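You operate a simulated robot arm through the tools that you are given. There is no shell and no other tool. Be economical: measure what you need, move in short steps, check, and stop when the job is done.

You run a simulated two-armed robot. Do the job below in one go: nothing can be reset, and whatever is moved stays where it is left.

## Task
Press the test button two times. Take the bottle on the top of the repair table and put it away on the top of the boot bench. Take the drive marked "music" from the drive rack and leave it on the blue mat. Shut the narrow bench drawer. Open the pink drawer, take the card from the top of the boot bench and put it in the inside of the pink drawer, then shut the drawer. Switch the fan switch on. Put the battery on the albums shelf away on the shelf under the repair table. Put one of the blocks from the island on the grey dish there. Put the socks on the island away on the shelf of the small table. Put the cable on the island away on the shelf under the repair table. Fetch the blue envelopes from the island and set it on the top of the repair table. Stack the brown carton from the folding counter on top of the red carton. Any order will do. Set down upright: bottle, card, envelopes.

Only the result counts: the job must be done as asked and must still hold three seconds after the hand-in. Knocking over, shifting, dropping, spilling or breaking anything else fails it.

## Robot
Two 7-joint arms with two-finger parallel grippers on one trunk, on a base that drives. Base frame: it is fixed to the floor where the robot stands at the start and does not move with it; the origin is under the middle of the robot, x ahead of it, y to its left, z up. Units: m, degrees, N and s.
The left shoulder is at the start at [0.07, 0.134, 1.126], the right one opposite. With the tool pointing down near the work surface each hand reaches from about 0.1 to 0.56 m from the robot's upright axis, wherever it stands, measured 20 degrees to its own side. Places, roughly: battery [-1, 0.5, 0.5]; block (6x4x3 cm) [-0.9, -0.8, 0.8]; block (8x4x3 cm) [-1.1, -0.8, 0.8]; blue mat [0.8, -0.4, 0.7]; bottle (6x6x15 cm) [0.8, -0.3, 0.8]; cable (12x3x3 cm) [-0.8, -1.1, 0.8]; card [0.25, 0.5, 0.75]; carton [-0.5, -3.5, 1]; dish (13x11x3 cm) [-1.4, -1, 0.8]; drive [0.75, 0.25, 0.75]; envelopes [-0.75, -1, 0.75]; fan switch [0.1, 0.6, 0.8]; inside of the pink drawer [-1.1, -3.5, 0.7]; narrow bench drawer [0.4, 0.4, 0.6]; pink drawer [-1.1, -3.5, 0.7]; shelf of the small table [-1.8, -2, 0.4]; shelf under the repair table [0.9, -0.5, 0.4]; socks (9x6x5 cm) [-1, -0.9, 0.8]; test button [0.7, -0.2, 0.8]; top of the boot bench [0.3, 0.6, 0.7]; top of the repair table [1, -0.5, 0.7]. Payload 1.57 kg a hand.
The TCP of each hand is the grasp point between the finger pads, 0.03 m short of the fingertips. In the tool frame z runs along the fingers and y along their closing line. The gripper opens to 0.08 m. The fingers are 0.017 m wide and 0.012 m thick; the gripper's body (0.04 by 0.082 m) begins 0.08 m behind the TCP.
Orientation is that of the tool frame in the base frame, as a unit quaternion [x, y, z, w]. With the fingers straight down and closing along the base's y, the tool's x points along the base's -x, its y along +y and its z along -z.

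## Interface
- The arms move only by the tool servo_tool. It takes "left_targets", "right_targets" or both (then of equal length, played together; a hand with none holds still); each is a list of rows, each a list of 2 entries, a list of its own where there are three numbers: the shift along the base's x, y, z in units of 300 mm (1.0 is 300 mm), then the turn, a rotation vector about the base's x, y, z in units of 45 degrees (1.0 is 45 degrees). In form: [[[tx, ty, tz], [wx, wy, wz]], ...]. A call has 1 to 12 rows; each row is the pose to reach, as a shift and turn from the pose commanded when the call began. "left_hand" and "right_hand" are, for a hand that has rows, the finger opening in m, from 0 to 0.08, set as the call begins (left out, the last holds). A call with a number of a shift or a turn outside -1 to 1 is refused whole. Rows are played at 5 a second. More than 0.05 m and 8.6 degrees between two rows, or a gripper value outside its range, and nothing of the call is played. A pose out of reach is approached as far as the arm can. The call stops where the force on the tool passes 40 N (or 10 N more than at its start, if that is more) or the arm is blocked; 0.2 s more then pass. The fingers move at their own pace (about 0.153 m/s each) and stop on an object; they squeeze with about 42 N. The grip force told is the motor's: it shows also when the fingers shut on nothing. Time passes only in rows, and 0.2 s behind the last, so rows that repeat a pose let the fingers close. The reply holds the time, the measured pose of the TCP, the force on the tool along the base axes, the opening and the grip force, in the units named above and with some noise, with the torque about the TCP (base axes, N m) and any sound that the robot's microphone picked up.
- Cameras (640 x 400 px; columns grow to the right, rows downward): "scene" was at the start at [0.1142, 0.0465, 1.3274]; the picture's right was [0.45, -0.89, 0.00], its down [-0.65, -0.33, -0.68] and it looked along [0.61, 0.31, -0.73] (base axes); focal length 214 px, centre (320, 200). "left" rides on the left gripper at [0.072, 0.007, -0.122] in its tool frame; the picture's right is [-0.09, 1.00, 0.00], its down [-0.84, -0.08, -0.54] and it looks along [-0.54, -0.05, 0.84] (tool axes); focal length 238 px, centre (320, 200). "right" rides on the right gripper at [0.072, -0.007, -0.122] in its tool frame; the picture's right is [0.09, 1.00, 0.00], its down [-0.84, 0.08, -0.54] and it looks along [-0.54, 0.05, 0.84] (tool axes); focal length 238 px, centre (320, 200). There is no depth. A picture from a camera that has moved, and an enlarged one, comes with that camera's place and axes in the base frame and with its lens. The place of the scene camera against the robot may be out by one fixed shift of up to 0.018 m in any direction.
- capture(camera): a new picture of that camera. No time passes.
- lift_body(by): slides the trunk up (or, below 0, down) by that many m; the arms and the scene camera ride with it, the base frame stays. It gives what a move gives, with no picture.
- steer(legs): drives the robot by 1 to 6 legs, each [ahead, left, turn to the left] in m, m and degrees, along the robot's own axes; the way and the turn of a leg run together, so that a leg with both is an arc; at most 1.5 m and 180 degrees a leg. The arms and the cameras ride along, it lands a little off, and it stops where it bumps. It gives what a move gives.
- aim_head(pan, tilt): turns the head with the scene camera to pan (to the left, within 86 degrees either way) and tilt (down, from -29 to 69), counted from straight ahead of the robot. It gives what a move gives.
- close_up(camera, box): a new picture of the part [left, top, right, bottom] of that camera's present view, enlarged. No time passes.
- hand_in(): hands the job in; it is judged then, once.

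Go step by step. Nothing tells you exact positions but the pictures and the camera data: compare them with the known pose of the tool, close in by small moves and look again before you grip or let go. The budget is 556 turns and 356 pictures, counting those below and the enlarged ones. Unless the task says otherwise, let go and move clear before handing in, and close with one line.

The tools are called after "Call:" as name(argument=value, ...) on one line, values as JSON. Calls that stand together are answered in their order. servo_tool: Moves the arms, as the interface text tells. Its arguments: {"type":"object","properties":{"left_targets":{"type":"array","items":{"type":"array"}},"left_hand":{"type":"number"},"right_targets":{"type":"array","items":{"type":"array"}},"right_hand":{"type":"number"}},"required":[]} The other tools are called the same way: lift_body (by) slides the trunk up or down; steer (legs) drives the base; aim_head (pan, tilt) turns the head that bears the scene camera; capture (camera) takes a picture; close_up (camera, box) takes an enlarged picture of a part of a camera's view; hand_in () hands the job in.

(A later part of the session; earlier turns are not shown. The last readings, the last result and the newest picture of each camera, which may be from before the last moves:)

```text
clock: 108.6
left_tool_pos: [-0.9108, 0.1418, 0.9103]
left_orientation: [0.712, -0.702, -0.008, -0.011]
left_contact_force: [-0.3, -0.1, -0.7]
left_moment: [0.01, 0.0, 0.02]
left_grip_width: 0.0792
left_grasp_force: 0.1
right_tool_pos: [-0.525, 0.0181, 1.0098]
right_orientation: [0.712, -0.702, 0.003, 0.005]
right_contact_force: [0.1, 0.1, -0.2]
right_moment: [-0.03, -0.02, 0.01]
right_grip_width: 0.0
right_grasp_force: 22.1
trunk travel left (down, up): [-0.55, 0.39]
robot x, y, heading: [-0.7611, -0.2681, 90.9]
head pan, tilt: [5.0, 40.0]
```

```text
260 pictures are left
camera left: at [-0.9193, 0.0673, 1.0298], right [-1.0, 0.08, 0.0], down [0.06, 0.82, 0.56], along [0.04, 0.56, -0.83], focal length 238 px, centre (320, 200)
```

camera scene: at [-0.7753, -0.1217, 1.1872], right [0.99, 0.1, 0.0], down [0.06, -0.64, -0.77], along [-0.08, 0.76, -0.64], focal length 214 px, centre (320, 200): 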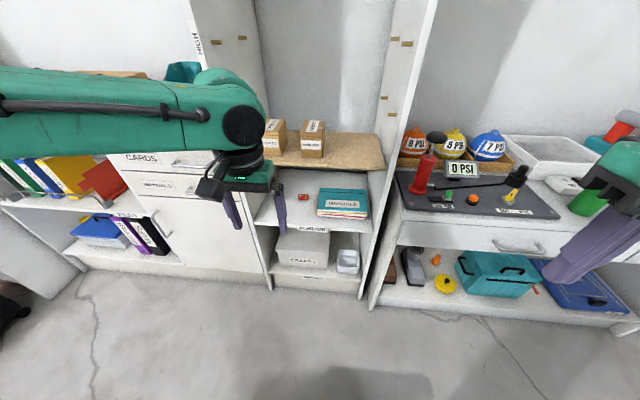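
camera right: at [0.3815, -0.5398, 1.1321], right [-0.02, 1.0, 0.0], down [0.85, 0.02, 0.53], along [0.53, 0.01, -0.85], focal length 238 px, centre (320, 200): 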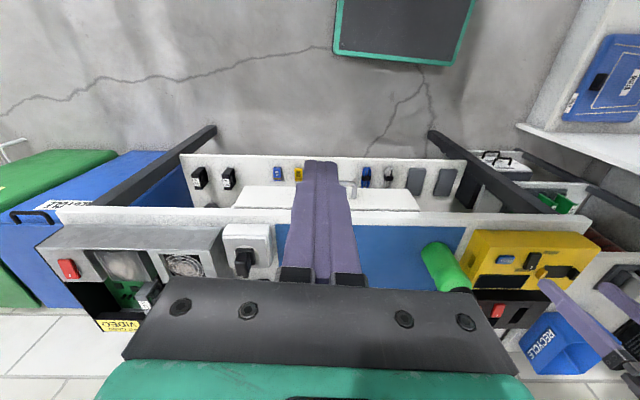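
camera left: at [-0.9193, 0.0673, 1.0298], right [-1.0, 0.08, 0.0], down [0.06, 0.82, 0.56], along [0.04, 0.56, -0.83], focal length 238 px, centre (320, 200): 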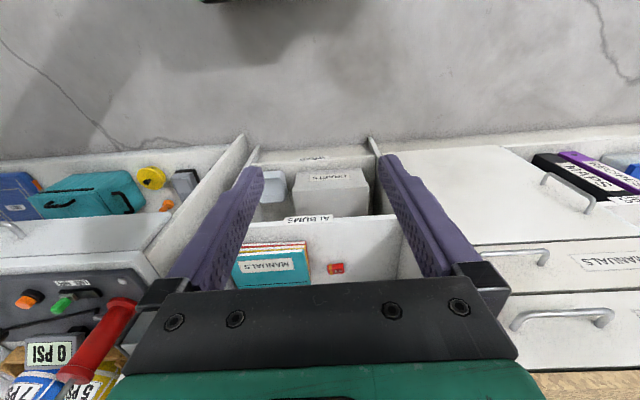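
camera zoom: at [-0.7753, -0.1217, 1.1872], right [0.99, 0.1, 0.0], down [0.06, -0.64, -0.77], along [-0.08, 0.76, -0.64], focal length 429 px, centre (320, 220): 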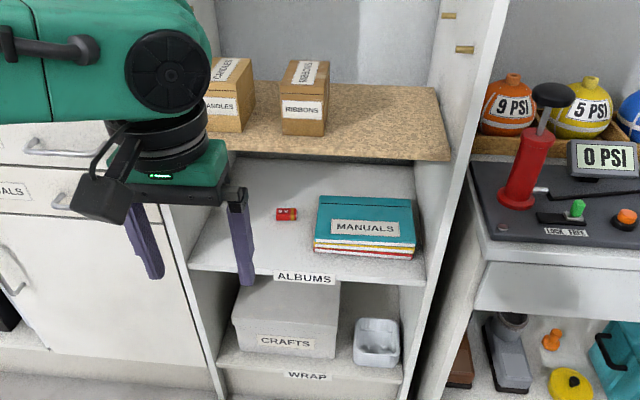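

Battery at about (−0.926, 0.61, 0.57), shelf front edge y≈0.44, with a board above. I'll lower the trunk and tilt the left hand 45° forward, drawn back.

Call:
lift_body(by=-0.22)

Call:
servo_tool(left_targets=[[[0, -0.06, 0.02], [0.16, 0, 0]], [[0, -0.12, 0.04], [0.33, 0, 0]], [[0, -0.18, 0.06], [0.5, 0, 0]], [[0, -0.24, 0.08], [0.67, 0, 0]], [[0, -0.3, 0.08], [0.84, 0, 0]], [[0, -0.36, 0.08], [1, 0, 0]]], left_hand=0.05)

Call:
capture(camera="left")

Call:
capture(camera="scene")

```text
clock: 110.9
left_tool_pos: [-0.9116, 0.1415, 0.6896]
left_orientation: [0.712, -0.702, -0.007, -0.01]
left_contact_force: [0.4, 0.1, -0.4]
left_moment: [-0.01, -0.03, 0.03]
left_grip_width: 0.0787
left_grasp_force: 0.1
right_tool_pos: [-0.5246, 0.019, 0.7894]
right_orientation: [0.711, -0.703, 0.004, 0.005]
right_contact_force: [-0.1, 0.5, 0.4]
right_moment: [0.02, 0.01, -0.01]
right_grip_width: 0.0
right_grasp_force: 20.7
trunk travel left (down, up): [-0.33, 0.61]
robot x, y, heading: [-0.7578, -0.2686, 90.7]
head pan, tilt: [5.0, 40.0]
```

```text
clock: 112.5
left_tool_pos: [-0.8829, 0.0735, 0.8403]
left_orientation: [0.686, -0.635, -0.254, -0.249]
left_contact_force: [-0.4, 1.2, -1.2]
left_moment: [-0.01, 0.0, -0.05]
left_grip_width: 0.0499
left_grasp_force: 0.1
left hand out of reach, approached as far as the arm can: row 3, 4, 5, 6
right_tool_pos: [-0.5262, 0.0179, 0.7906]
right_orientation: [0.712, -0.703, 0.004, 0.005]
right_contact_force: [0.3, 1.0, 0.3]
right_moment: [-0.05, 0.0, -0.03]
right_grip_width: 0.0
right_grasp_force: 21.2
trunk travel left (down, up): [-0.33, 0.61]
robot x, y, heading: [-0.76, -0.2648, 90.6]
head pan, tilt: [5.0, 40.0]
stopped in row 6 (left hand): the arm was blocked; the commanded pose is now the measured one
```

```text
259 pictures are left
camera left: at [-0.8833, -0.0597, 0.8835], right [-1.0, 0.0, 0.04], down [0.04, 0.27, 0.96], along [-0.01, 0.96, -0.27], focal length 238 px, centre (320, 200)
```

left: 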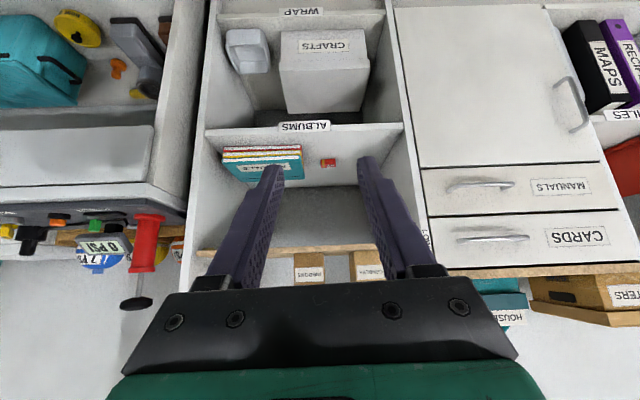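

```text
258 pictures are left
camera scene: at [-0.7764, -0.1191, 0.9727], right [0.99, 0.1, 0.0], down [0.06, -0.59, -0.81], along [-0.08, 0.8, -0.59], focal length 214 px, centre (320, 200)
```

scene: 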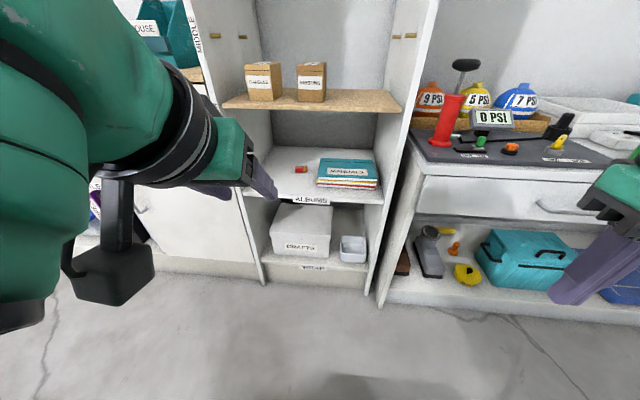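

The arm folded too tightly. I'll extend it forward at ~50° tilt (staying outside the shelf), then drive in.

Call:
servo_tool(left_targets=[[[-0.03, 0.1, -0.05], [0.05, 0, -0.02]], [[-0.06, 0.2, -0.11], [0.1, 0, -0.04]], [[-0.09, 0.3, -0.18], [0.15, 0, -0.06]], [[-0.12, 0.4, -0.26], [0.19, 0, -0.08]], [[-0.14, 0.5, -0.36], [0.19, 0, -0.08]], [[-0.14, 0.56, -0.5], [0.19, 0, -0.08]]], left_hand=0.07)

Call:
capture(camera="left")

```text
clock: 113.9
left_tool_pos: [-0.9257, 0.2441, 0.6919]
left_orientation: [0.644, -0.635, -0.291, -0.312]
left_contact_force: [0.8, -0.4, -0.1]
left_moment: [0.01, 0.02, 0.0]
left_grip_width: 0.0698
left_grasp_force: 0.0
left hand out of reach, approached as far as the arm can: row 3
right_tool_pos: [-0.5249, 0.0185, 0.7898]
right_orientation: [0.712, -0.702, 0.005, 0.005]
right_contact_force: [0.4, 0.4, 1.1]
right_moment: [0.02, 0.03, 0.03]
right_grip_width: 0.0
right_grasp_force: 21.1
trunk travel left (down, up): [-0.33, 0.61]
robot x, y, heading: [-0.7606, -0.2667, 90.9]
head pan, tilt: [5.0, 40.0]
```

```text
257 pictures are left
camera left: at [-0.935, 0.1044, 0.7147], right [-1.0, 0.06, 0.04], down [0.05, 0.11, 0.99], along [0.05, 0.99, -0.12], focal length 238 px, centre (320, 200)
```

left: 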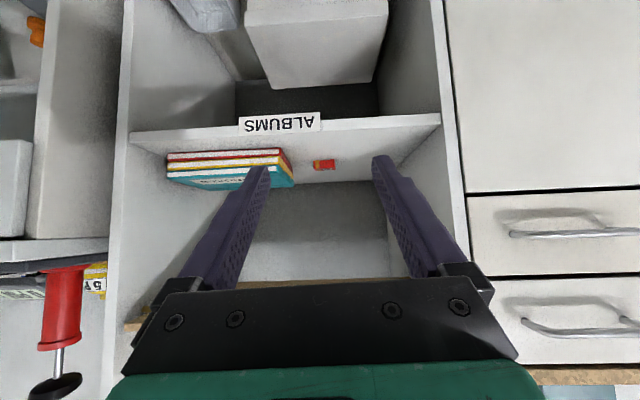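

Lower to z≈0.62 and drive in.

Call:
servo_tool(left_targets=[[[0, 0, -0.12], [0, 0, 0]], [[0, 0, -0.235], [0, 0, 0]]], left_hand=0.066)

Call:
steer(legs=[[0.27, 0, -1]])

Call:
capture(camera="left")

Call:
capture(camera="scene")

```text
clock: 114.5
left_tool_pos: [-0.9242, 0.2427, 0.6223]
left_orientation: [0.644, -0.634, -0.293, -0.311]
left_contact_force: [-0.2, -0.5, -0.4]
left_moment: [-0.03, 0.01, 0.0]
left_grip_width: 0.0659
left_grasp_force: 0.0
right_tool_pos: [-0.5241, 0.0196, 0.7894]
right_orientation: [0.712, -0.702, 0.004, 0.005]
right_contact_force: [-0.7, -0.6, -0.3]
right_moment: [0.01, -0.02, 0.0]
right_grip_width: 0.0
right_grasp_force: 21.4
trunk travel left (down, up): [-0.33, 0.61]
robot x, y, heading: [-0.7616, -0.2658, 90.9]
head pan, tilt: [5.0, 40.0]
```

```text
clock: 116.4
left_tool_pos: [-0.9152, 0.514, 0.6238]
left_orientation: [-0.638, 0.641, 0.289, 0.315]
left_contact_force: [0.9, 0.2, -0.1]
left_moment: [-0.02, 0.0, 0.0]
left_grip_width: 0.0658
left_grasp_force: 0.0
right_tool_pos: [-0.5206, 0.283, 0.7893]
right_orientation: [-0.705, 0.71, -0.004, -0.005]
right_contact_force: [0.4, -0.7, 0.0]
right_moment: [-0.03, 0.01, 0.02]
right_grip_width: 0.0001
right_grasp_force: 21.5
trunk travel left (down, up): [-0.33, 0.61]
robot x, y, heading: [-0.7576, 0.0022, 89.7]
head pan, tilt: [5.0, 40.0]
```

```text
256 pictures are left
camera left: at [-0.9258, 0.3755, 0.6452], right [-1.0, 0.08, 0.04], down [0.05, 0.11, 0.99], along [0.07, 0.99, -0.12], focal length 238 px, centre (320, 200)
```

left: 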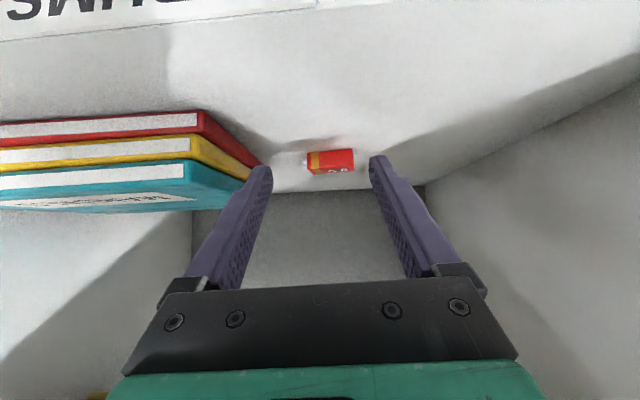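

```text
255 pictures are left
camera scene: at [-0.7736, 0.1483, 0.9671], right [1.0, 0.08, 0.0], down [0.05, -0.64, -0.77], along [-0.06, 0.76, -0.64], focal length 214 px, centre (320, 200)
```

scene: 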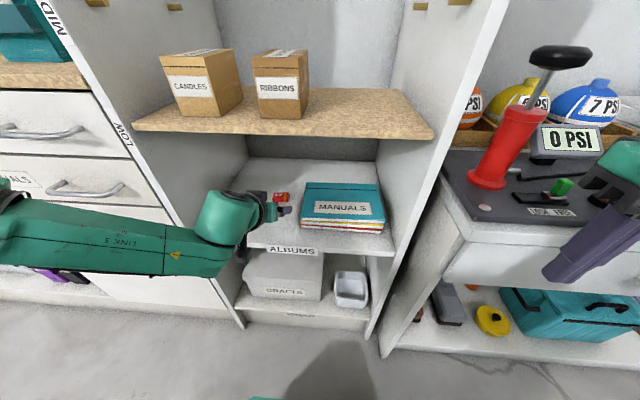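

Battery at (−0.920, 0.635). Advance base 0.06 and the hand the rest, lowering onto it.

Call:
steer(legs=[[0.05, 0, 0]])

Call:
servo_tool(left_targets=[[[-0.02, 0.05, -0.03], [0, 0, 0]], [[-0.02, 0.1, -0.06], [0, 0, 0]], [[-0.02, 0.14, -0.08], [0, 0, 0]]])

Call:
capture(camera="left")

Call:
capture(camera="scene")

```text
clock: 117.4
left_tool_pos: [-0.9149, 0.5658, 0.6228]
left_orientation: [-0.638, 0.64, 0.289, 0.314]
left_contact_force: [-1.1, -0.1, 0.4]
left_moment: [0.03, 0.0, 0.02]
left_grip_width: 0.0657
left_grasp_force: 0.2
right_tool_pos: [-0.5208, 0.3353, 0.7895]
right_orientation: [-0.705, 0.709, -0.004, -0.006]
right_contact_force: [0.2, 0.1, -0.3]
right_moment: [-0.01, -0.02, 0.0]
right_grip_width: 0.0001
right_grasp_force: 21.8
trunk travel left (down, up): [-0.33, 0.61]
robot x, y, heading: [-0.7581, 0.0519, 89.9]
head pan, tilt: [5.0, 40.0]
```

```text
clock: 118.2
left_tool_pos: [-0.921, 0.609, 0.5989]
left_orientation: [-0.638, 0.641, 0.29, 0.314]
left_contact_force: [-0.6, -0.2, 1.0]
left_moment: [0.0, 0.01, 0.03]
left_grip_width: 0.0659
left_grasp_force: 0.0
right_tool_pos: [-0.5196, 0.3347, 0.7901]
right_orientation: [-0.704, 0.71, -0.003, -0.005]
right_contact_force: [0.8, 0.2, 0.1]
right_moment: [0.0, -0.02, 0.0]
right_grip_width: 0.0
right_grasp_force: 21.5
trunk travel left (down, up): [-0.33, 0.61]
robot x, y, heading: [-0.7593, 0.0532, 89.8]
head pan, tilt: [5.0, 40.0]
```

```text
254 pictures are left
camera left: at [-0.9319, 0.4684, 0.6208], right [-1.0, 0.08, 0.04], down [0.05, 0.11, 0.99], along [0.07, 0.99, -0.12], focal length 238 px, centre (320, 200)
```

left: 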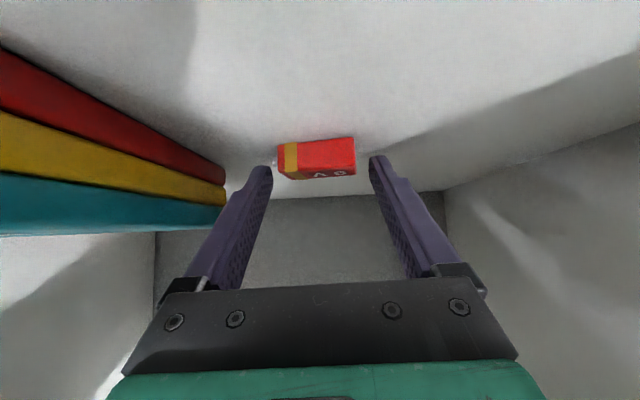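

```text
253 pictures are left
camera scene: at [-0.7735, 0.1986, 0.9672], right [1.0, 0.08, 0.0], down [0.05, -0.64, -0.77], along [-0.06, 0.76, -0.64], focal length 214 px, centre (320, 200)
```

scene: 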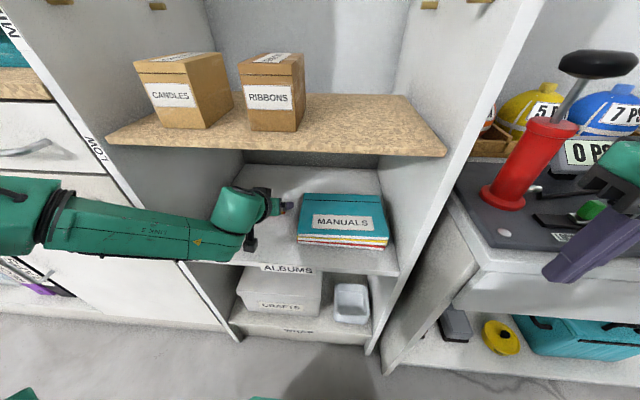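

Battery lies between the fingers. Advance a little, lower, close.

Call:
servo_tool(left_targets=[[[0.0, 0.02, -0.02], [0, 0, 0]], [[0.0, 0.035, -0.035], [0, 0, 0]]])

Call:
servo_tool(left_targets=[[[0, 0, 0], [0, 0, 0]], [[0, 0, 0], [0, 0, 0]], [[0, 0, 0], [0, 0, 0]]], left_hand=0.02)

Call:
capture(camera="left")

```text
clock: 118.8
left_tool_pos: [-0.9196, 0.6158, 0.5963]
left_orientation: [-0.636, 0.639, 0.295, 0.318]
left_contact_force: [-0.6, -19.4, 26.6]
left_moment: [0.0, 0.95, 0.67]
left_grip_width: 0.0655
left_grasp_force: 0.0
right_tool_pos: [-0.5198, 0.3295, 0.7924]
right_orientation: [-0.705, 0.71, -0.001, -0.004]
right_contact_force: [0.4, -0.8, -0.6]
right_moment: [0.03, 0.0, 0.02]
right_grip_width: 0.0001
right_grasp_force: 21.2
trunk travel left (down, up): [-0.33, 0.61]
robot x, y, heading: [-0.7608, 0.0536, 89.6]
head pan, tilt: [5.0, 40.0]
```

```text
clock: 119.6
left_tool_pos: [-0.9225, 0.6174, 0.5961]
left_orientation: [-0.637, 0.638, 0.296, 0.317]
left_contact_force: [-13.1, 3.0, 36.4]
left_moment: [0.55, 1.29, 0.1]
left_grip_width: 0.0497
left_grasp_force: 41.8
right_tool_pos: [-0.5197, 0.3297, 0.7922]
right_orientation: [-0.705, 0.709, -0.002, -0.004]
right_contact_force: [0.1, -0.6, -0.5]
right_moment: [0.03, 0.0, 0.01]
right_grip_width: 0.0
right_grasp_force: 21.2
trunk travel left (down, up): [-0.33, 0.61]
robot x, y, heading: [-0.7616, 0.0531, 89.8]
head pan, tilt: [5.0, 40.0]
```

```text
252 pictures are left
camera left: at [-0.9329, 0.4775, 0.6157], right [-1.0, 0.07, 0.05], down [0.05, 0.1, 0.99], along [0.07, 0.99, -0.1], focal length 238 px, centre (320, 200)
```

left: 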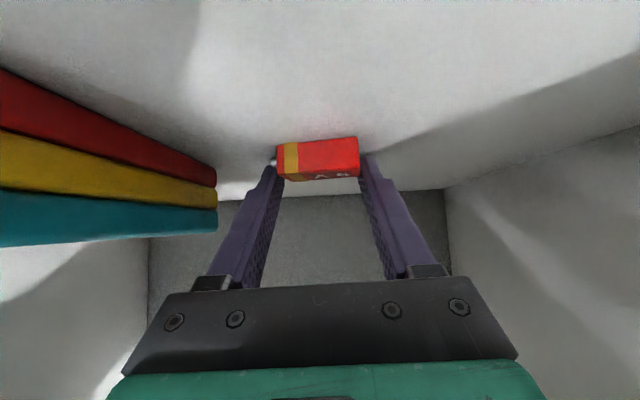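

Gripped at 50 mm. Tips are pressing the shelf; lift gently, then check.

Call:
servo_tool(left_targets=[[[0, 0, 0.03], [0, 0, 0]], [[0, 0, 0.07], [0, 0, 0]], [[0, 0, 0.1], [0, 0, 0]]])

Call:
capture(camera="left")

```text
clock: 120.4
left_tool_pos: [-0.9212, 0.6145, 0.618]
left_orientation: [-0.639, 0.641, 0.288, 0.313]
left_contact_force: [-1.0, 0.2, -0.6]
left_moment: [-0.02, 0.0, -0.03]
left_grip_width: 0.0494
left_grasp_force: 42.4
right_tool_pos: [-0.5203, 0.3339, 0.7895]
right_orientation: [-0.705, 0.709, -0.004, -0.006]
right_contact_force: [0.0, -0.3, -0.1]
right_moment: [0.0, 0.01, 0.02]
right_grip_width: 0.0002
right_grasp_force: 21.5
trunk travel left (down, up): [-0.33, 0.61]
robot x, y, heading: [-0.7593, 0.0532, 89.7]
head pan, tilt: [5.0, 40.0]
```

```text
251 pictures are left
camera left: at [-0.9322, 0.4761, 0.6408], right [-1.0, 0.08, 0.04], down [0.05, 0.12, 0.99], along [0.07, 0.99, -0.12], focal length 238 px, centre (320, 200)
```

left: 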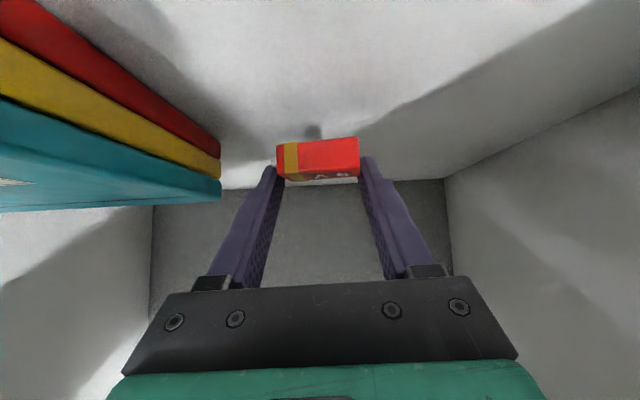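

Battery held. Back straight out, then raise the trunk and bring the hand upright.

Call:
steer(legs=[[-0.38, 0, 0]])

Call:
lift_body(by=0.22)

Call:
servo_tool(left_targets=[[[0.03, -0.05, 0], [-0.16, 0, 0]], [[0.06, -0.1, 0.02], [-0.33, 0, 0]], [[0.1, -0.15, 0.04], [-0.5, 0, 0]], [[0.15, -0.2, 0.06], [-0.67, 0, 0]], [[0.2, -0.25, 0.1], [-0.84, 0, 0]], [[0.25, -0.3, 0.15], [-1, 0, 0]], [[0.3, -0.3, 0.2], [-1, 0, 0]]])

Call:
aim_head(pan=-86, tilt=35)

Call:
capture(camera="scene")

```text
clock: 122.8
left_tool_pos: [-0.9251, 0.2359, 0.6201]
left_orientation: [-0.639, 0.639, 0.29, 0.314]
left_contact_force: [0.8, 0.4, 0.1]
left_moment: [0.02, -0.04, 0.01]
left_grip_width: 0.0497
left_grasp_force: 41.5
right_tool_pos: [-0.5224, -0.045, 0.7903]
right_orientation: [-0.705, 0.709, -0.004, -0.005]
right_contact_force: [-0.5, -1.1, -0.6]
right_moment: [0.01, -0.02, -0.01]
right_grip_width: 0.0003
right_grasp_force: 21.2
trunk travel left (down, up): [-0.33, 0.61]
robot x, y, heading: [-0.7573, -0.322, 89.6]
head pan, tilt: [5.0, 40.0]
```

```text
clock: 125.1
left_tool_pos: [-0.9251, 0.2375, 0.8397]
left_orientation: [-0.639, 0.64, 0.289, 0.314]
left_contact_force: [-1.1, -0.6, -0.6]
left_moment: [-0.02, 0.03, 0.04]
left_grip_width: 0.0492
left_grasp_force: 41.4
right_tool_pos: [-0.5228, -0.0436, 1.0099]
right_orientation: [-0.705, 0.709, -0.004, -0.005]
right_contact_force: [-0.8, 0.2, 0.6]
right_moment: [0.04, 0.02, -0.01]
right_grip_width: 0.0
right_grasp_force: 21.3
trunk travel left (down, up): [-0.55, 0.39]
robot x, y, heading: [-0.76, -0.3241, 89.7]
head pan, tilt: [5.0, 40.0]
```

```text
clock: 126.7
left_tool_pos: [-0.8341, 0.1471, 0.9014]
left_orientation: [0.711, -0.701, -0.022, -0.044]
left_contact_force: [-0.1, 0.2, -0.4]
left_moment: [0.0, 0.02, 0.02]
left_grip_width: 0.0491
left_grasp_force: 42.2
right_tool_pos: [-0.5212, -0.0453, 1.0109]
right_orientation: [-0.706, 0.708, -0.005, -0.005]
right_contact_force: [0.5, 0.4, -0.8]
right_moment: [0.03, 0.0, -0.04]
right_grip_width: 0.0001
right_grasp_force: 21.7
trunk travel left (down, up): [-0.55, 0.39]
robot x, y, heading: [-0.7635, -0.3298, 89.9]
head pan, tilt: [5.0, 40.0]
```

```text
clock: 128.3
left_tool_pos: [-0.8347, 0.1486, 0.9012]
left_orientation: [0.711, -0.701, -0.024, -0.044]
left_contact_force: [-0.3, 0.7, -0.9]
left_moment: [0.0, -0.02, 0.02]
left_grip_width: 0.0489
left_grasp_force: 42.1
right_tool_pos: [-0.5226, -0.0453, 1.0097]
right_orientation: [-0.705, 0.709, -0.003, -0.005]
right_contact_force: [0.1, 0.4, -0.1]
right_moment: [-0.01, 0.0, 0.0]
right_grip_width: 0.0
right_grasp_force: 21.2
trunk travel left (down, up): [-0.55, 0.39]
robot x, y, heading: [-0.7596, -0.3274, 89.8]
head pan, tilt: [-85.9, 35.0]
```

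```text
250 pictures are left
camera scene: at [-0.6804, -0.2592, 1.1948], right [0.07, -1.0, 0.0], down [-0.57, -0.04, -0.82], along [0.82, 0.06, -0.57], focal length 214 px, centre (320, 200)
```

scene: 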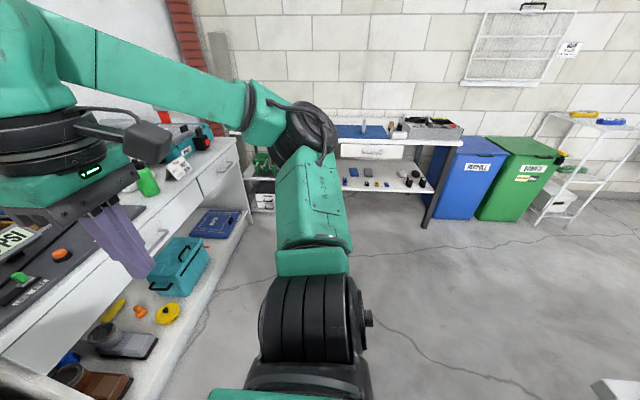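

Open floor. Strafe right, turn to face −x (the island's side), and look.

Call:
steer(legs=[[0, -0.85, 0], [0, 0, 90]])

Call:
aim_head(pan=35, tilt=35)

Call:
capture(camera="scene")

```text
clock: 136.7
left_tool_pos: [-0.3801, -0.4039, 0.9008]
left_orientation: [0.999, 0.002, -0.048, -0.016]
left_contact_force: [0.2, 0.2, -0.5]
left_moment: [0.01, 0.02, 0.01]
left_grip_width: 0.0488
left_grasp_force: 41.3
right_tool_pos: [-0.1861, -0.0952, 1.0103]
right_orientation: [1.0, -0.007, 0.006, 0.0]
right_contact_force: [0.3, 0.0, -0.3]
right_moment: [0.01, 0.01, -0.04]
right_grip_width: 0.0
right_grasp_force: 21.2
trunk travel left (down, up): [-0.55, 0.39]
robot x, y, heading: [0.0919, -0.3377, 179.5]
head pan, tilt: [-85.9, 35.0]
```

```text
clock: 138.7
left_tool_pos: [-0.3812, -0.4039, 0.9025]
left_orientation: [0.999, 0.002, -0.048, -0.017]
left_contact_force: [0.4, 0.2, -0.2]
left_moment: [-0.02, 0.01, 0.03]
left_grip_width: 0.0483
left_grasp_force: 42.1
right_tool_pos: [-0.1856, -0.0945, 1.0092]
right_orientation: [1.0, -0.006, 0.006, 0.001]
right_contact_force: [0.0, 0.2, 0.6]
right_moment: [0.0, -0.01, -0.01]
right_grip_width: 0.0
right_grasp_force: 21.4
trunk travel left (down, up): [-0.55, 0.39]
robot x, y, heading: [0.0964, -0.3338, 179.2]
head pan, tilt: [35.0, 35.0]
```

```text
249 pictures are left
camera scene: at [-0.0364, -0.3741, 1.1948], right [-0.56, 0.83, 0.0], down [0.47, 0.32, -0.82], along [-0.68, -0.46, -0.57], focal length 214 px, centre (320, 200)
```

scene: 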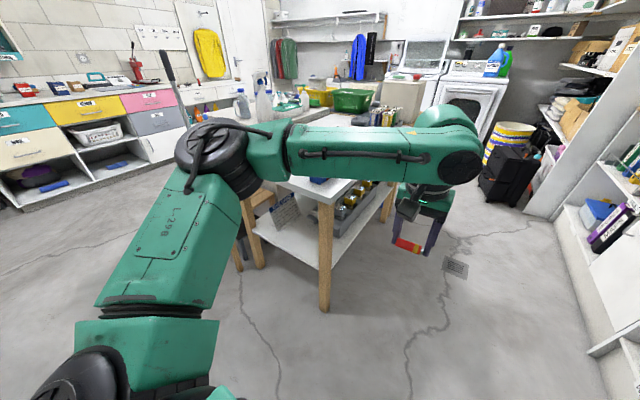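

Call:
steer(legs=[[0, 0.45, 0]])

Call:
capture(camera="scene")

Call:
aim_head(pan=10, tilt=35)

Call:
capture(camera="scene")

```text
clock: 141.4
left_tool_pos: [-0.3797, -0.8568, 0.9023]
left_orientation: [0.999, 0.012, -0.048, -0.016]
left_contact_force: [0.5, -0.3, -0.1]
left_moment: [0.08, 0.02, -0.02]
left_grip_width: 0.0487
left_grasp_force: 42.1
right_tool_pos: [-0.1913, -0.5438, 1.0096]
right_orientation: [1.0, 0.003, 0.007, 0.0]
right_contact_force: [1.0, -1.0, -1.1]
right_moment: [0.02, 0.02, -0.01]
right_grip_width: 0.0
right_grasp_force: 21.4
trunk travel left (down, up): [-0.55, 0.39]
robot x, y, heading: [0.095, -0.7735, -179.4]
head pan, tilt: [35.0, 35.0]
```

```text
248 pictures are left
camera scene: at [-0.0362, -0.8185, 1.1948], right [-0.58, 0.81, 0.0], down [0.47, 0.33, -0.82], along [-0.67, -0.48, -0.57], focal length 214 px, centre (320, 200)
```

scene: 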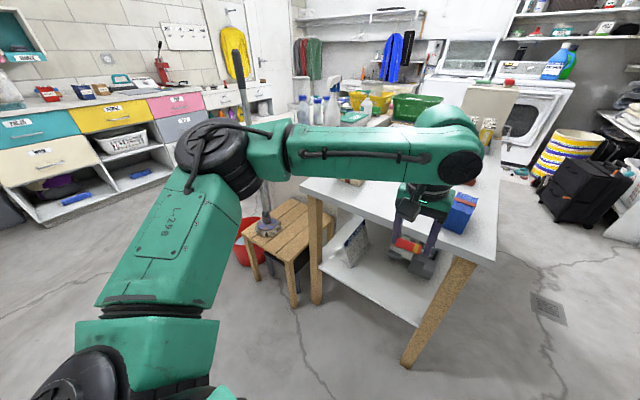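

```text
clock: 142.3
left_tool_pos: [-0.3792, -0.8565, 0.9016]
left_orientation: [0.999, 0.012, -0.049, -0.015]
left_contact_force: [-0.6, -0.4, -0.4]
left_moment: [-0.04, 0.01, -0.03]
left_grip_width: 0.0486
left_grasp_force: 42.0
right_tool_pos: [-0.1913, -0.5434, 1.0096]
right_orientation: [1.0, 0.004, 0.006, 0.001]
right_contact_force: [-0.6, -1.0, -0.3]
right_moment: [-0.01, 0.01, 0.03]
right_grip_width: 0.0002
right_grasp_force: 21.2
trunk travel left (down, up): [-0.55, 0.39]
robot x, y, heading: [0.0935, -0.7784, -179.6]
head pan, tilt: [10.0, 35.0]
```

```text
247 pictures are left
camera scene: at [-0.051, -0.7833, 1.1948], right [-0.18, 0.98, 0.0], down [0.56, 0.11, -0.82], along [-0.81, -0.15, -0.57], focal length 214 px, centre (320, 200)
```

scene: 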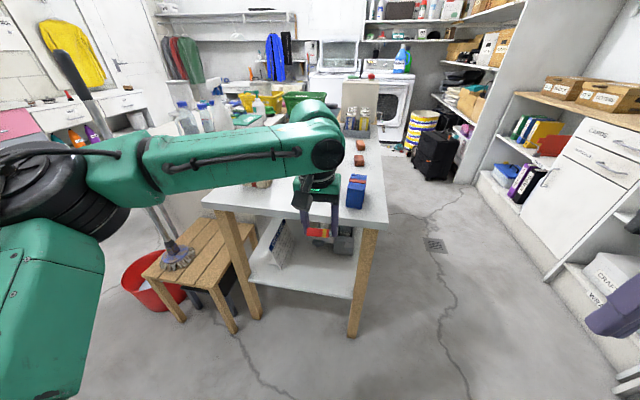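

Call:
close_up(camera="scene", box=[200, 80, 420, 220])

Call:
capture(camera="left")

```text
2.86 times, centred on (310, 150) of scene
camera zoom: at [-0.051, -0.7833, 1.1948], right [-0.18, 0.98, 0.0], down [0.56, 0.11, -0.82], along [-0.81, -0.15, -0.57], focal length 613 px, centre (349, 343)
```

zoom: 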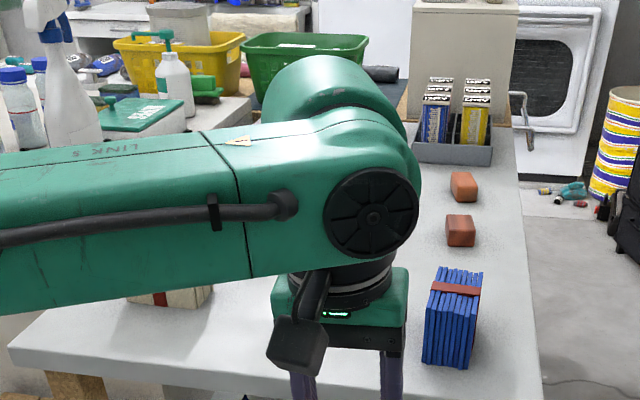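

```text
245 pictures are left
camera left: at [-0.2972, -0.8641, 1.0155], right [-0.07, -1.0, -0.02], down [-0.78, 0.04, 0.62], along [-0.62, 0.06, -0.78], focal length 238 px, centre (320, 200)
```

left: 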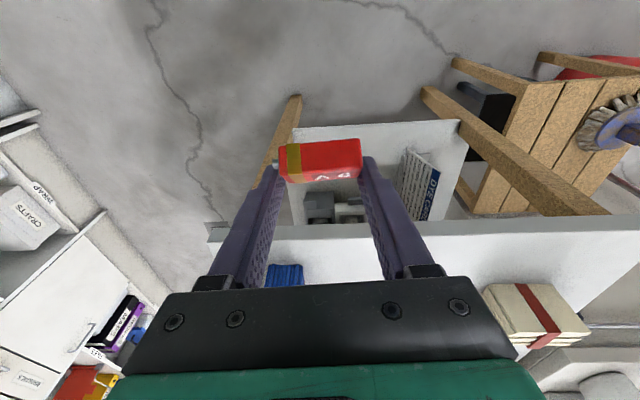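

Left arm with the battery blocks the view here; I'll deliver the battery first. Turn to the repair table and look at its lower shelf.

Call:
steer(legs=[[0, 0, 179.5], [0, 0.33, 0]])

Call:
lift_body(by=-0.3)

Call:
aim_head(pan=0, tilt=35)

Call:
capture(camera="scene")

```text
clock: 151.9
left_tool_pos: [0.546, -0.3517, 0.8997]
left_orientation: [-0.035, 0.998, -0.015, 0.048]
left_contact_force: [-0.7, -0.5, -1.8]
left_moment: [-0.03, 0.0, 0.0]
left_grip_width: 0.0486
left_grasp_force: 42.0
right_tool_pos: [0.3725, -0.6732, 1.0114]
right_orientation: [-0.026, 1.0, 0.0, -0.006]
right_contact_force: [0.2, 0.1, -0.6]
right_moment: [-0.04, -0.01, -0.01]
right_grip_width: 0.0
right_grasp_force: 21.0
trunk travel left (down, up): [-0.55, 0.39]
robot x, y, heading: [0.0802, -0.4516, 3.2]
head pan, tilt: [10.0, 35.0]
```

```text
clock: 154.9
left_tool_pos: [0.5464, -0.3507, 0.6012]
left_orientation: [-0.035, 0.998, -0.013, 0.048]
left_contact_force: [-0.3, -0.2, 0.1]
left_moment: [-0.01, -0.01, 0.01]
left_grip_width: 0.0487
left_grasp_force: 42.0
right_tool_pos: [0.3728, -0.6734, 0.7096]
right_orientation: [-0.026, 1.0, 0.001, -0.006]
right_contact_force: [0.6, -0.3, -0.8]
right_moment: [-0.02, 0.0, 0.01]
right_grip_width: 0.0
right_grasp_force: 21.1
trunk travel left (down, up): [-0.25, 0.69]
robot x, y, heading: [0.0775, -0.4497, 3.1]
head pan, tilt: [10.0, 35.0]
```

```text
clock: 155.6
left_tool_pos: [0.547, -0.3508, 0.6014]
left_orientation: [-0.035, 0.998, -0.014, 0.049]
left_contact_force: [0.5, 0.3, -0.1]
left_moment: [0.02, 0.0, 0.02]
left_grip_width: 0.0487
left_grasp_force: 42.1
right_tool_pos: [0.3716, -0.6741, 0.71]
right_orientation: [-0.026, 1.0, 0.0, -0.005]
right_contact_force: [0.4, 0.7, -0.6]
right_moment: [-0.01, -0.02, -0.01]
right_grip_width: 0.0001
right_grasp_force: 21.4
trunk travel left (down, up): [-0.25, 0.69]
robot x, y, heading: [0.0796, -0.45, 2.9]
head pan, tilt: [0.0, 35.0]
```

```text
244 pictures are left
camera scene: at [0.2081, -0.4331, 0.8948], right [0.05, -1.0, 0.0], down [-0.57, -0.03, -0.82], along [0.82, 0.04, -0.57], focal length 214 px, centre (320, 200)
```

scene: 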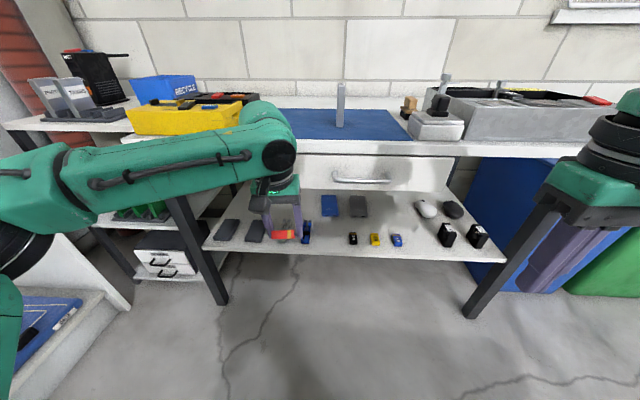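

Gap on the shelf at about (0.725, −0.44). Tilt the hand back to the 51° pick attitude.

Call:
servo_tool(left_targets=[[[-0.02, -0.03, -0.02], [0.01, -0.16, 0]], [[-0.04, -0.06, -0.05], [0.015, -0.33, 0]], [[-0.06, -0.09, -0.1], [0.025, -0.5, 0]], [[-0.08, -0.13, -0.15], [0.035, -0.67, 0]], [[-0.1, -0.17, -0.2], [0.04, -0.84, 0]], [[-0.1, -0.2, -0.25], [0.05, -1, 0]]])

Call:
steer(legs=[[0.12, 0, -3]])

Call:
capture(camera="left")

Call:
capture(camera="scene")

```text
clock: 157.0
left_tool_pos: [0.5152, -0.4016, 0.5316]
left_orientation: [-0.025, 0.903, -0.009, 0.428]
left_contact_force: [0.0, 0.4, -0.4]
left_moment: [0.04, -0.01, -0.01]
left_grip_width: 0.0486
left_grasp_force: 42.3
left hand out of reach, approached as far as the arm can: row 6
right_tool_pos: [0.371, -0.6724, 0.7099]
right_orientation: [-0.027, 1.0, 0.001, -0.005]
right_contact_force: [-1.2, -0.2, -1.9]
right_moment: [0.01, -0.01, 0.01]
right_grip_width: 0.0001
right_grasp_force: 21.7
trunk travel left (down, up): [-0.25, 0.69]
robot x, y, heading: [0.0756, -0.4501, 3.0]
head pan, tilt: [0.0, 35.0]
```

```text
clock: 158.3
left_tool_pos: [0.6416, -0.4217, 0.5302]
left_orientation: [0.0, 0.904, -0.019, 0.427]
left_contact_force: [-0.6, 0.0, -0.8]
left_moment: [-0.02, -0.01, 0.01]
left_grip_width: 0.0488
left_grasp_force: 42.1
right_tool_pos: [0.4821, -0.6855, 0.7095]
right_orientation: [0.001, 1.0, 0.001, -0.007]
right_contact_force: [-0.2, 0.2, 0.2]
right_moment: [-0.04, 0.04, 0.0]
right_grip_width: 0.0
right_grasp_force: 21.0
trunk travel left (down, up): [-0.25, 0.69]
robot x, y, heading: [0.2008, -0.4481, -0.2]
head pan, tilt: [0.0, 35.0]
```

```text
243 pictures are left
camera left: at [0.5001, -0.4118, 0.5525], right [0.07, 1.0, 0.04], down [0.11, -0.04, 0.99], along [0.99, -0.07, -0.12], focal length 238 px, centre (320, 200)
```

left: 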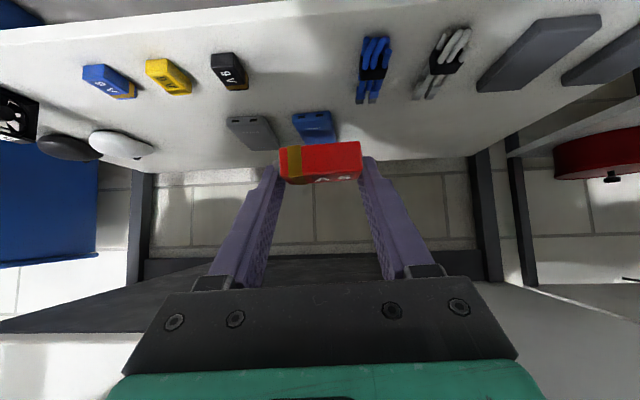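

```text
242 pictures are left
camera scene: at [0.3325, -0.4374, 0.8947], right [0.0, -1.0, 0.0], down [-0.57, 0.0, -0.82], along [0.82, 0.0, -0.57], focal length 214 px, centre (320, 200)
```

scene: 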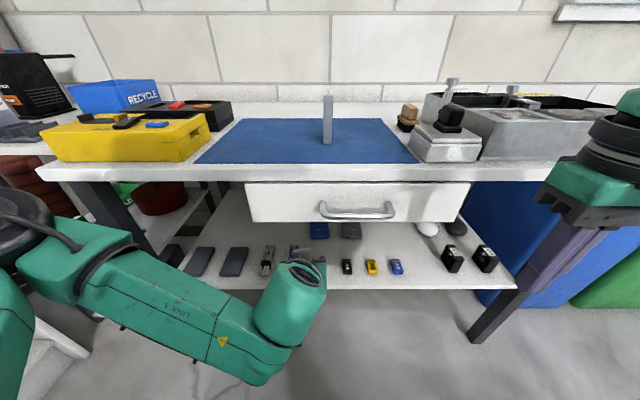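

Shelf plane ~0.38. Move to above the gap (0.722, −0.447, 0.44).

Call:
servo_tool(left_targets=[[[0.07, -0.03, -0.08], [0, 0, 0]], [[0.14, -0.06, -0.16], [0, 0, 0]], [[0.22, -0.085, -0.24], [0, 0, 0]], [[0.27, -0.085, -0.3], [0, 0, 0]]])

Call:
capture(camera="left")

Call:
capture(camera="scene")

```text
clock: 159.3
left_tool_pos: [0.706, -0.389, 0.476]
left_orientation: [0.0, 0.904, -0.02, 0.427]
left_contact_force: [-0.9, -0.2, -0.4]
left_moment: [0.01, -0.03, 0.0]
left_grip_width: 0.0486
left_grasp_force: 42.1
left hand out of reach, approached as far as the arm can: row 1, 2, 3, 4
right_tool_pos: [0.484, -0.685, 0.7099]
right_orientation: [0.001, 1.0, 0.001, -0.006]
right_contact_force: [-0.1, 0.2, -0.2]
right_moment: [-0.02, -0.01, -0.01]
right_grip_width: 0.0
right_grasp_force: 21.4
trunk travel left (down, up): [-0.25, 0.69]
robot x, y, heading: [0.2021, -0.4462, -0.2]
head pan, tilt: [0.0, 35.0]
```

```text
241 pictures are left
camera left: at [0.5647, -0.3793, 0.4976], right [0.08, 1.0, 0.03], down [0.11, -0.04, 0.99], along [0.99, -0.07, -0.11], focal length 238 px, centre (320, 200)
```

left: 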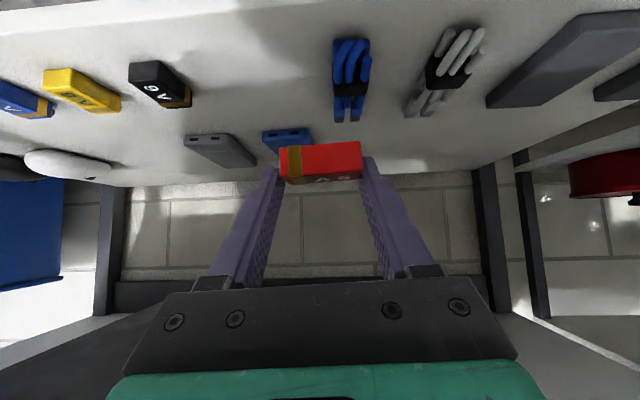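

```text
240 pictures are left
camera scene: at [0.3322, -0.4373, 0.8948], right [0.0, -1.0, 0.0], down [-0.57, 0.0, -0.82], along [0.82, 0.0, -0.57], focal length 214 px, centre (320, 200)
```

scene: 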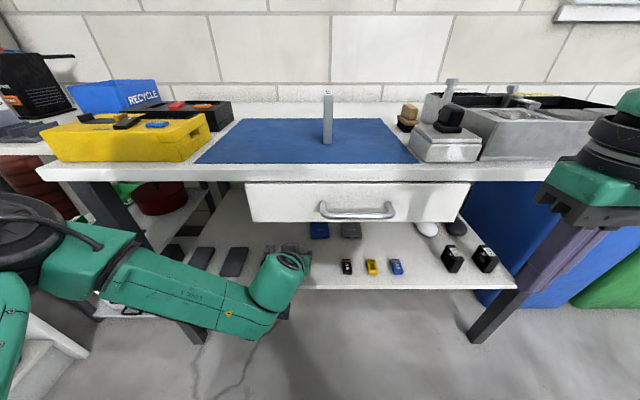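

Reach is capped sideways, so I'll shift the base right 0.06 and ahead 0.02, then lower using the trunk.

Call:
steer(legs=[[0.02, -0.06, 0]])

Call:
lift_body(by=-0.045)

Call:
capture(camera="left")

```text
clock: 160.3
left_tool_pos: [0.7256, -0.45, 0.4756]
left_orientation: [0.0, 0.904, -0.02, 0.427]
left_contact_force: [0.0, -0.5, -0.3]
left_moment: [-0.02, 0.02, 0.04]
left_grip_width: 0.0484
left_grasp_force: 42.3
right_tool_pos: [0.5045, -0.7451, 0.7092]
right_orientation: [0.0, 1.0, 0.0, -0.006]
right_contact_force: [-0.2, 1.0, -0.4]
right_moment: [-0.01, 0.02, 0.01]
right_grip_width: 0.0001
right_grasp_force: 21.2
trunk travel left (down, up): [-0.25, 0.69]
robot x, y, heading: [0.2235, -0.5062, 0.1]
head pan, tilt: [0.0, 35.0]
```

```text
clock: 161.1
left_tool_pos: [0.7267, -0.4477, 0.4308]
left_orientation: [-0.002, 0.904, -0.019, 0.427]
left_contact_force: [0.1, 0.4, -0.8]
left_moment: [-0.02, 0.01, 0.02]
left_grip_width: 0.0487
left_grasp_force: 42.1
right_tool_pos: [0.5038, -0.7442, 0.665]
right_orientation: [0.001, 1.0, 0.001, -0.006]
right_contact_force: [0.1, 0.9, -0.2]
right_moment: [-0.03, 0.01, -0.02]
right_grip_width: 0.0001
right_grasp_force: 21.0
trunk travel left (down, up): [-0.205, 0.735]
robot x, y, heading: [0.2229, -0.5103, -0.0]
head pan, tilt: [0.0, 35.0]
```

```text
239 pictures are left
camera left: at [0.5849, -0.4384, 0.4529], right [0.07, 1.0, 0.03], down [0.11, -0.04, 0.99], along [0.99, -0.07, -0.11], focal length 238 px, centre (320, 200)
```

left: 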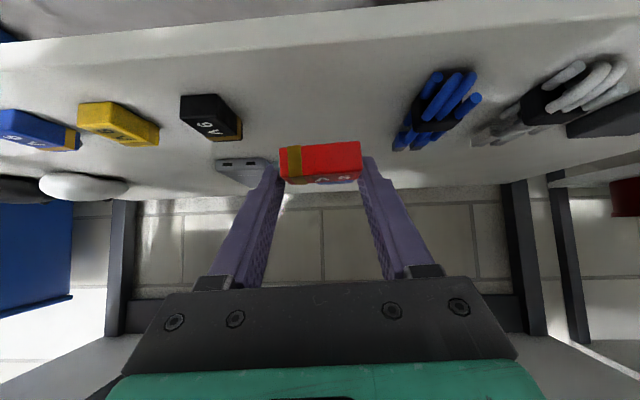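

Nicely in the gap between black battery and blue cable. Lower in small trunk steps until contact.

Call:
lift_body(by=-0.02)

Call:
lift_body(by=-0.012)

Call:
capture(camera="left")

```text
clock: 161.8
left_tool_pos: [0.7255, -0.4493, 0.4104]
left_orientation: [-0.001, 0.904, -0.02, 0.427]
left_contact_force: [-0.2, 0.2, -1.1]
left_moment: [0.0, -0.01, -0.01]
left_grip_width: 0.0486
left_grasp_force: 42.1
right_tool_pos: [0.5037, -0.744, 0.6449]
right_orientation: [0.001, 1.0, 0.001, -0.007]
right_contact_force: [0.0, 0.5, 0.2]
right_moment: [0.03, -0.02, 0.03]
right_grip_width: 0.0
right_grasp_force: 21.5
trunk travel left (down, up): [-0.185, 0.755]
robot x, y, heading: [0.221, -0.508, -0.0]
head pan, tilt: [0.0, 35.0]
```

```text
clock: 162.4
left_tool_pos: [0.7253, -0.4486, 0.3994]
left_orientation: [-0.001, 0.904, -0.02, 0.427]
left_contact_force: [-0.1, 0.1, -0.7]
left_moment: [0.01, -0.01, -0.02]
left_grip_width: 0.0486
left_grasp_force: 42.5
right_tool_pos: [0.5045, -0.7435, 0.6334]
right_orientation: [0.002, 1.0, 0.0, -0.005]
right_contact_force: [0.1, 1.5, -0.3]
right_moment: [-0.01, -0.05, 0.03]
right_grip_width: 0.0
right_grasp_force: 20.9
trunk travel left (down, up): [-0.173, 0.767]
robot x, y, heading: [0.2232, -0.5053, -0.1]
head pan, tilt: [0.0, 35.0]
```

```text
238 pictures are left
camera left: at [0.5849, -0.4384, 0.4208], right [0.07, 1.0, 0.03], down [0.11, -0.04, 0.99], along [0.99, -0.07, -0.11], focal length 238 px, centre (320, 200)
```

left: 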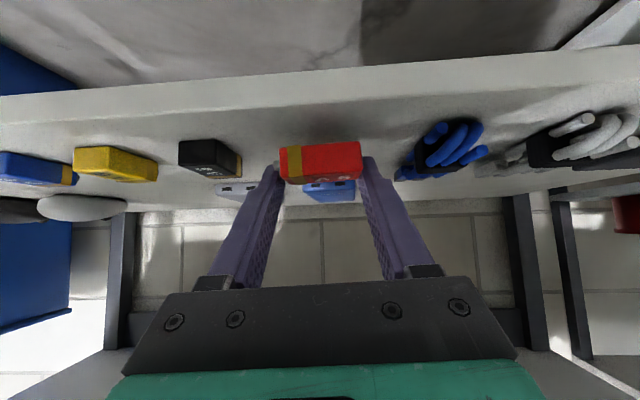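

Call:
lift_body(by=-0.012)

Call:
lift_body(by=-0.008)

Call:
capture(camera="left")

```text
clock: 163.0
left_tool_pos: [0.7258, -0.4489, 0.3869]
left_orientation: [-0.001, 0.904, -0.02, 0.427]
left_contact_force: [-0.7, 0.2, 0.7]
left_moment: [-0.01, -0.02, -0.01]
left_grip_width: 0.049
left_grasp_force: 41.8
right_tool_pos: [0.5053, -0.7447, 0.6211]
right_orientation: [0.001, 1.0, 0.001, -0.006]
right_contact_force: [0.1, -1.0, 0.0]
right_moment: [-0.04, -0.01, 0.02]
right_grip_width: 0.0002
right_grasp_force: 21.3
trunk travel left (down, up): [-0.161, 0.779]
robot x, y, heading: [0.2224, -0.5036, 0.1]
head pan, tilt: [0.0, 35.0]
```

```text
clock: 163.6
left_tool_pos: [0.7271, -0.4497, 0.3856]
left_orientation: [0.0, 0.9, -0.02, 0.434]
left_contact_force: [-4.0, 4.0, 33.7]
left_moment: [0.95, -0.53, 0.05]
left_grip_width: 0.0485
left_grasp_force: 41.8
right_tool_pos: [0.5021, -0.7459, 0.6151]
right_orientation: [0.0, 1.0, 0.001, -0.004]
right_contact_force: [0.1, -0.1, 0.6]
right_moment: [-0.01, -0.02, -0.01]
right_grip_width: 0.0001
right_grasp_force: 21.6
trunk travel left (down, up): [-0.153, 0.787]
robot x, y, heading: [0.2227, -0.5059, -0.0]
head pan, tilt: [0.0, 35.0]
```

```text
237 pictures are left
camera left: at [0.585, -0.4388, 0.4056], right [0.07, 1.0, 0.04], down [0.1, -0.04, 0.99], along [0.99, -0.07, -0.1], focal length 238 px, centre (320, 200)
```

left: 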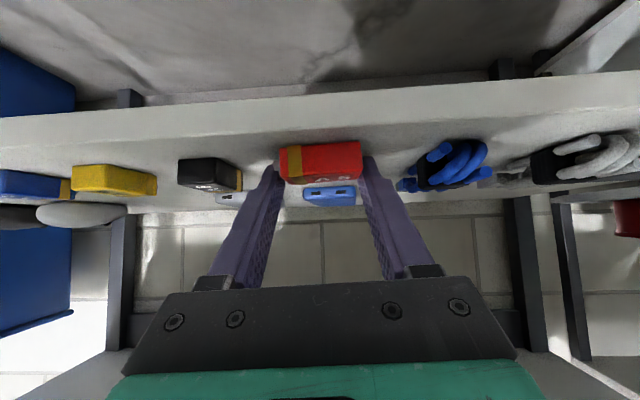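

Contact at z≈0.386. Release, then rise and withdraw.

Call:
servo_tool(left_targets=[[[0, 0, 0.01], [0, 0, 0]], [[0, 0, 0.01], [0, 0, 0]], [[0, 0, 0.01], [0, 0, 0]]], left_hand=0.07)

Call:
lift_body(by=0.04)

Call:
capture(camera="left")

```text
clock: 164.4
left_tool_pos: [0.7266, -0.4523, 0.3873]
left_orientation: [0.001, 0.902, -0.022, 0.432]
left_contact_force: [6.6, -15.0, 24.0]
left_moment: [0.35, -0.65, -0.69]
left_grip_width: 0.0559
left_grasp_force: 0.1
right_tool_pos: [0.5027, -0.7453, 0.6139]
right_orientation: [0.001, 1.0, 0.002, -0.005]
right_contact_force: [0.6, -0.5, -0.2]
right_moment: [-0.02, 0.02, -0.02]
right_grip_width: 0.0
right_grasp_force: 21.4
trunk travel left (down, up): [-0.153, 0.787]
robot x, y, heading: [0.221, -0.5072, -0.0]
head pan, tilt: [0.0, 35.0]
```

```text
clock: 165.2
left_tool_pos: [0.7253, -0.449, 0.4209]
left_orientation: [-0.001, 0.905, -0.02, 0.425]
left_contact_force: [0.4, 0.1, 1.3]
left_moment: [0.02, 0.01, -0.01]
left_grip_width: 0.0699
left_grasp_force: 0.1
right_tool_pos: [0.5043, -0.7447, 0.6541]
right_orientation: [0.0, 1.0, 0.001, -0.006]
right_contact_force: [-0.5, -0.7, 0.0]
right_moment: [-0.02, 0.02, 0.01]
right_grip_width: 0.0
right_grasp_force: 20.9
trunk travel left (down, up): [-0.193, 0.747]
robot x, y, heading: [0.2259, -0.5047, -0.0]
head pan, tilt: [0.0, 35.0]
```

```text
236 pictures are left
camera left: at [0.585, -0.4383, 0.4433], right [0.07, 1.0, 0.03], down [0.11, -0.04, 0.99], along [0.99, -0.07, -0.12], focal length 238 px, centre (320, 200)
```

left: 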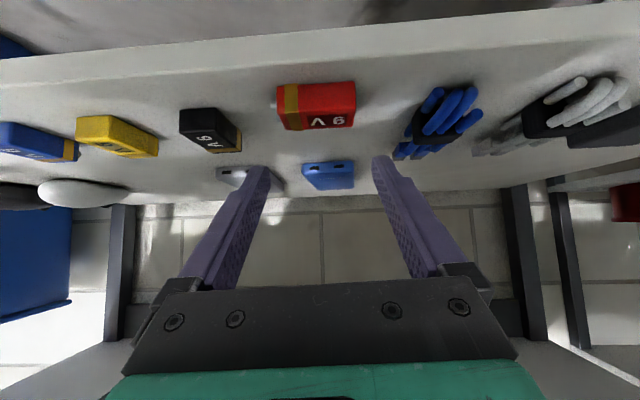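

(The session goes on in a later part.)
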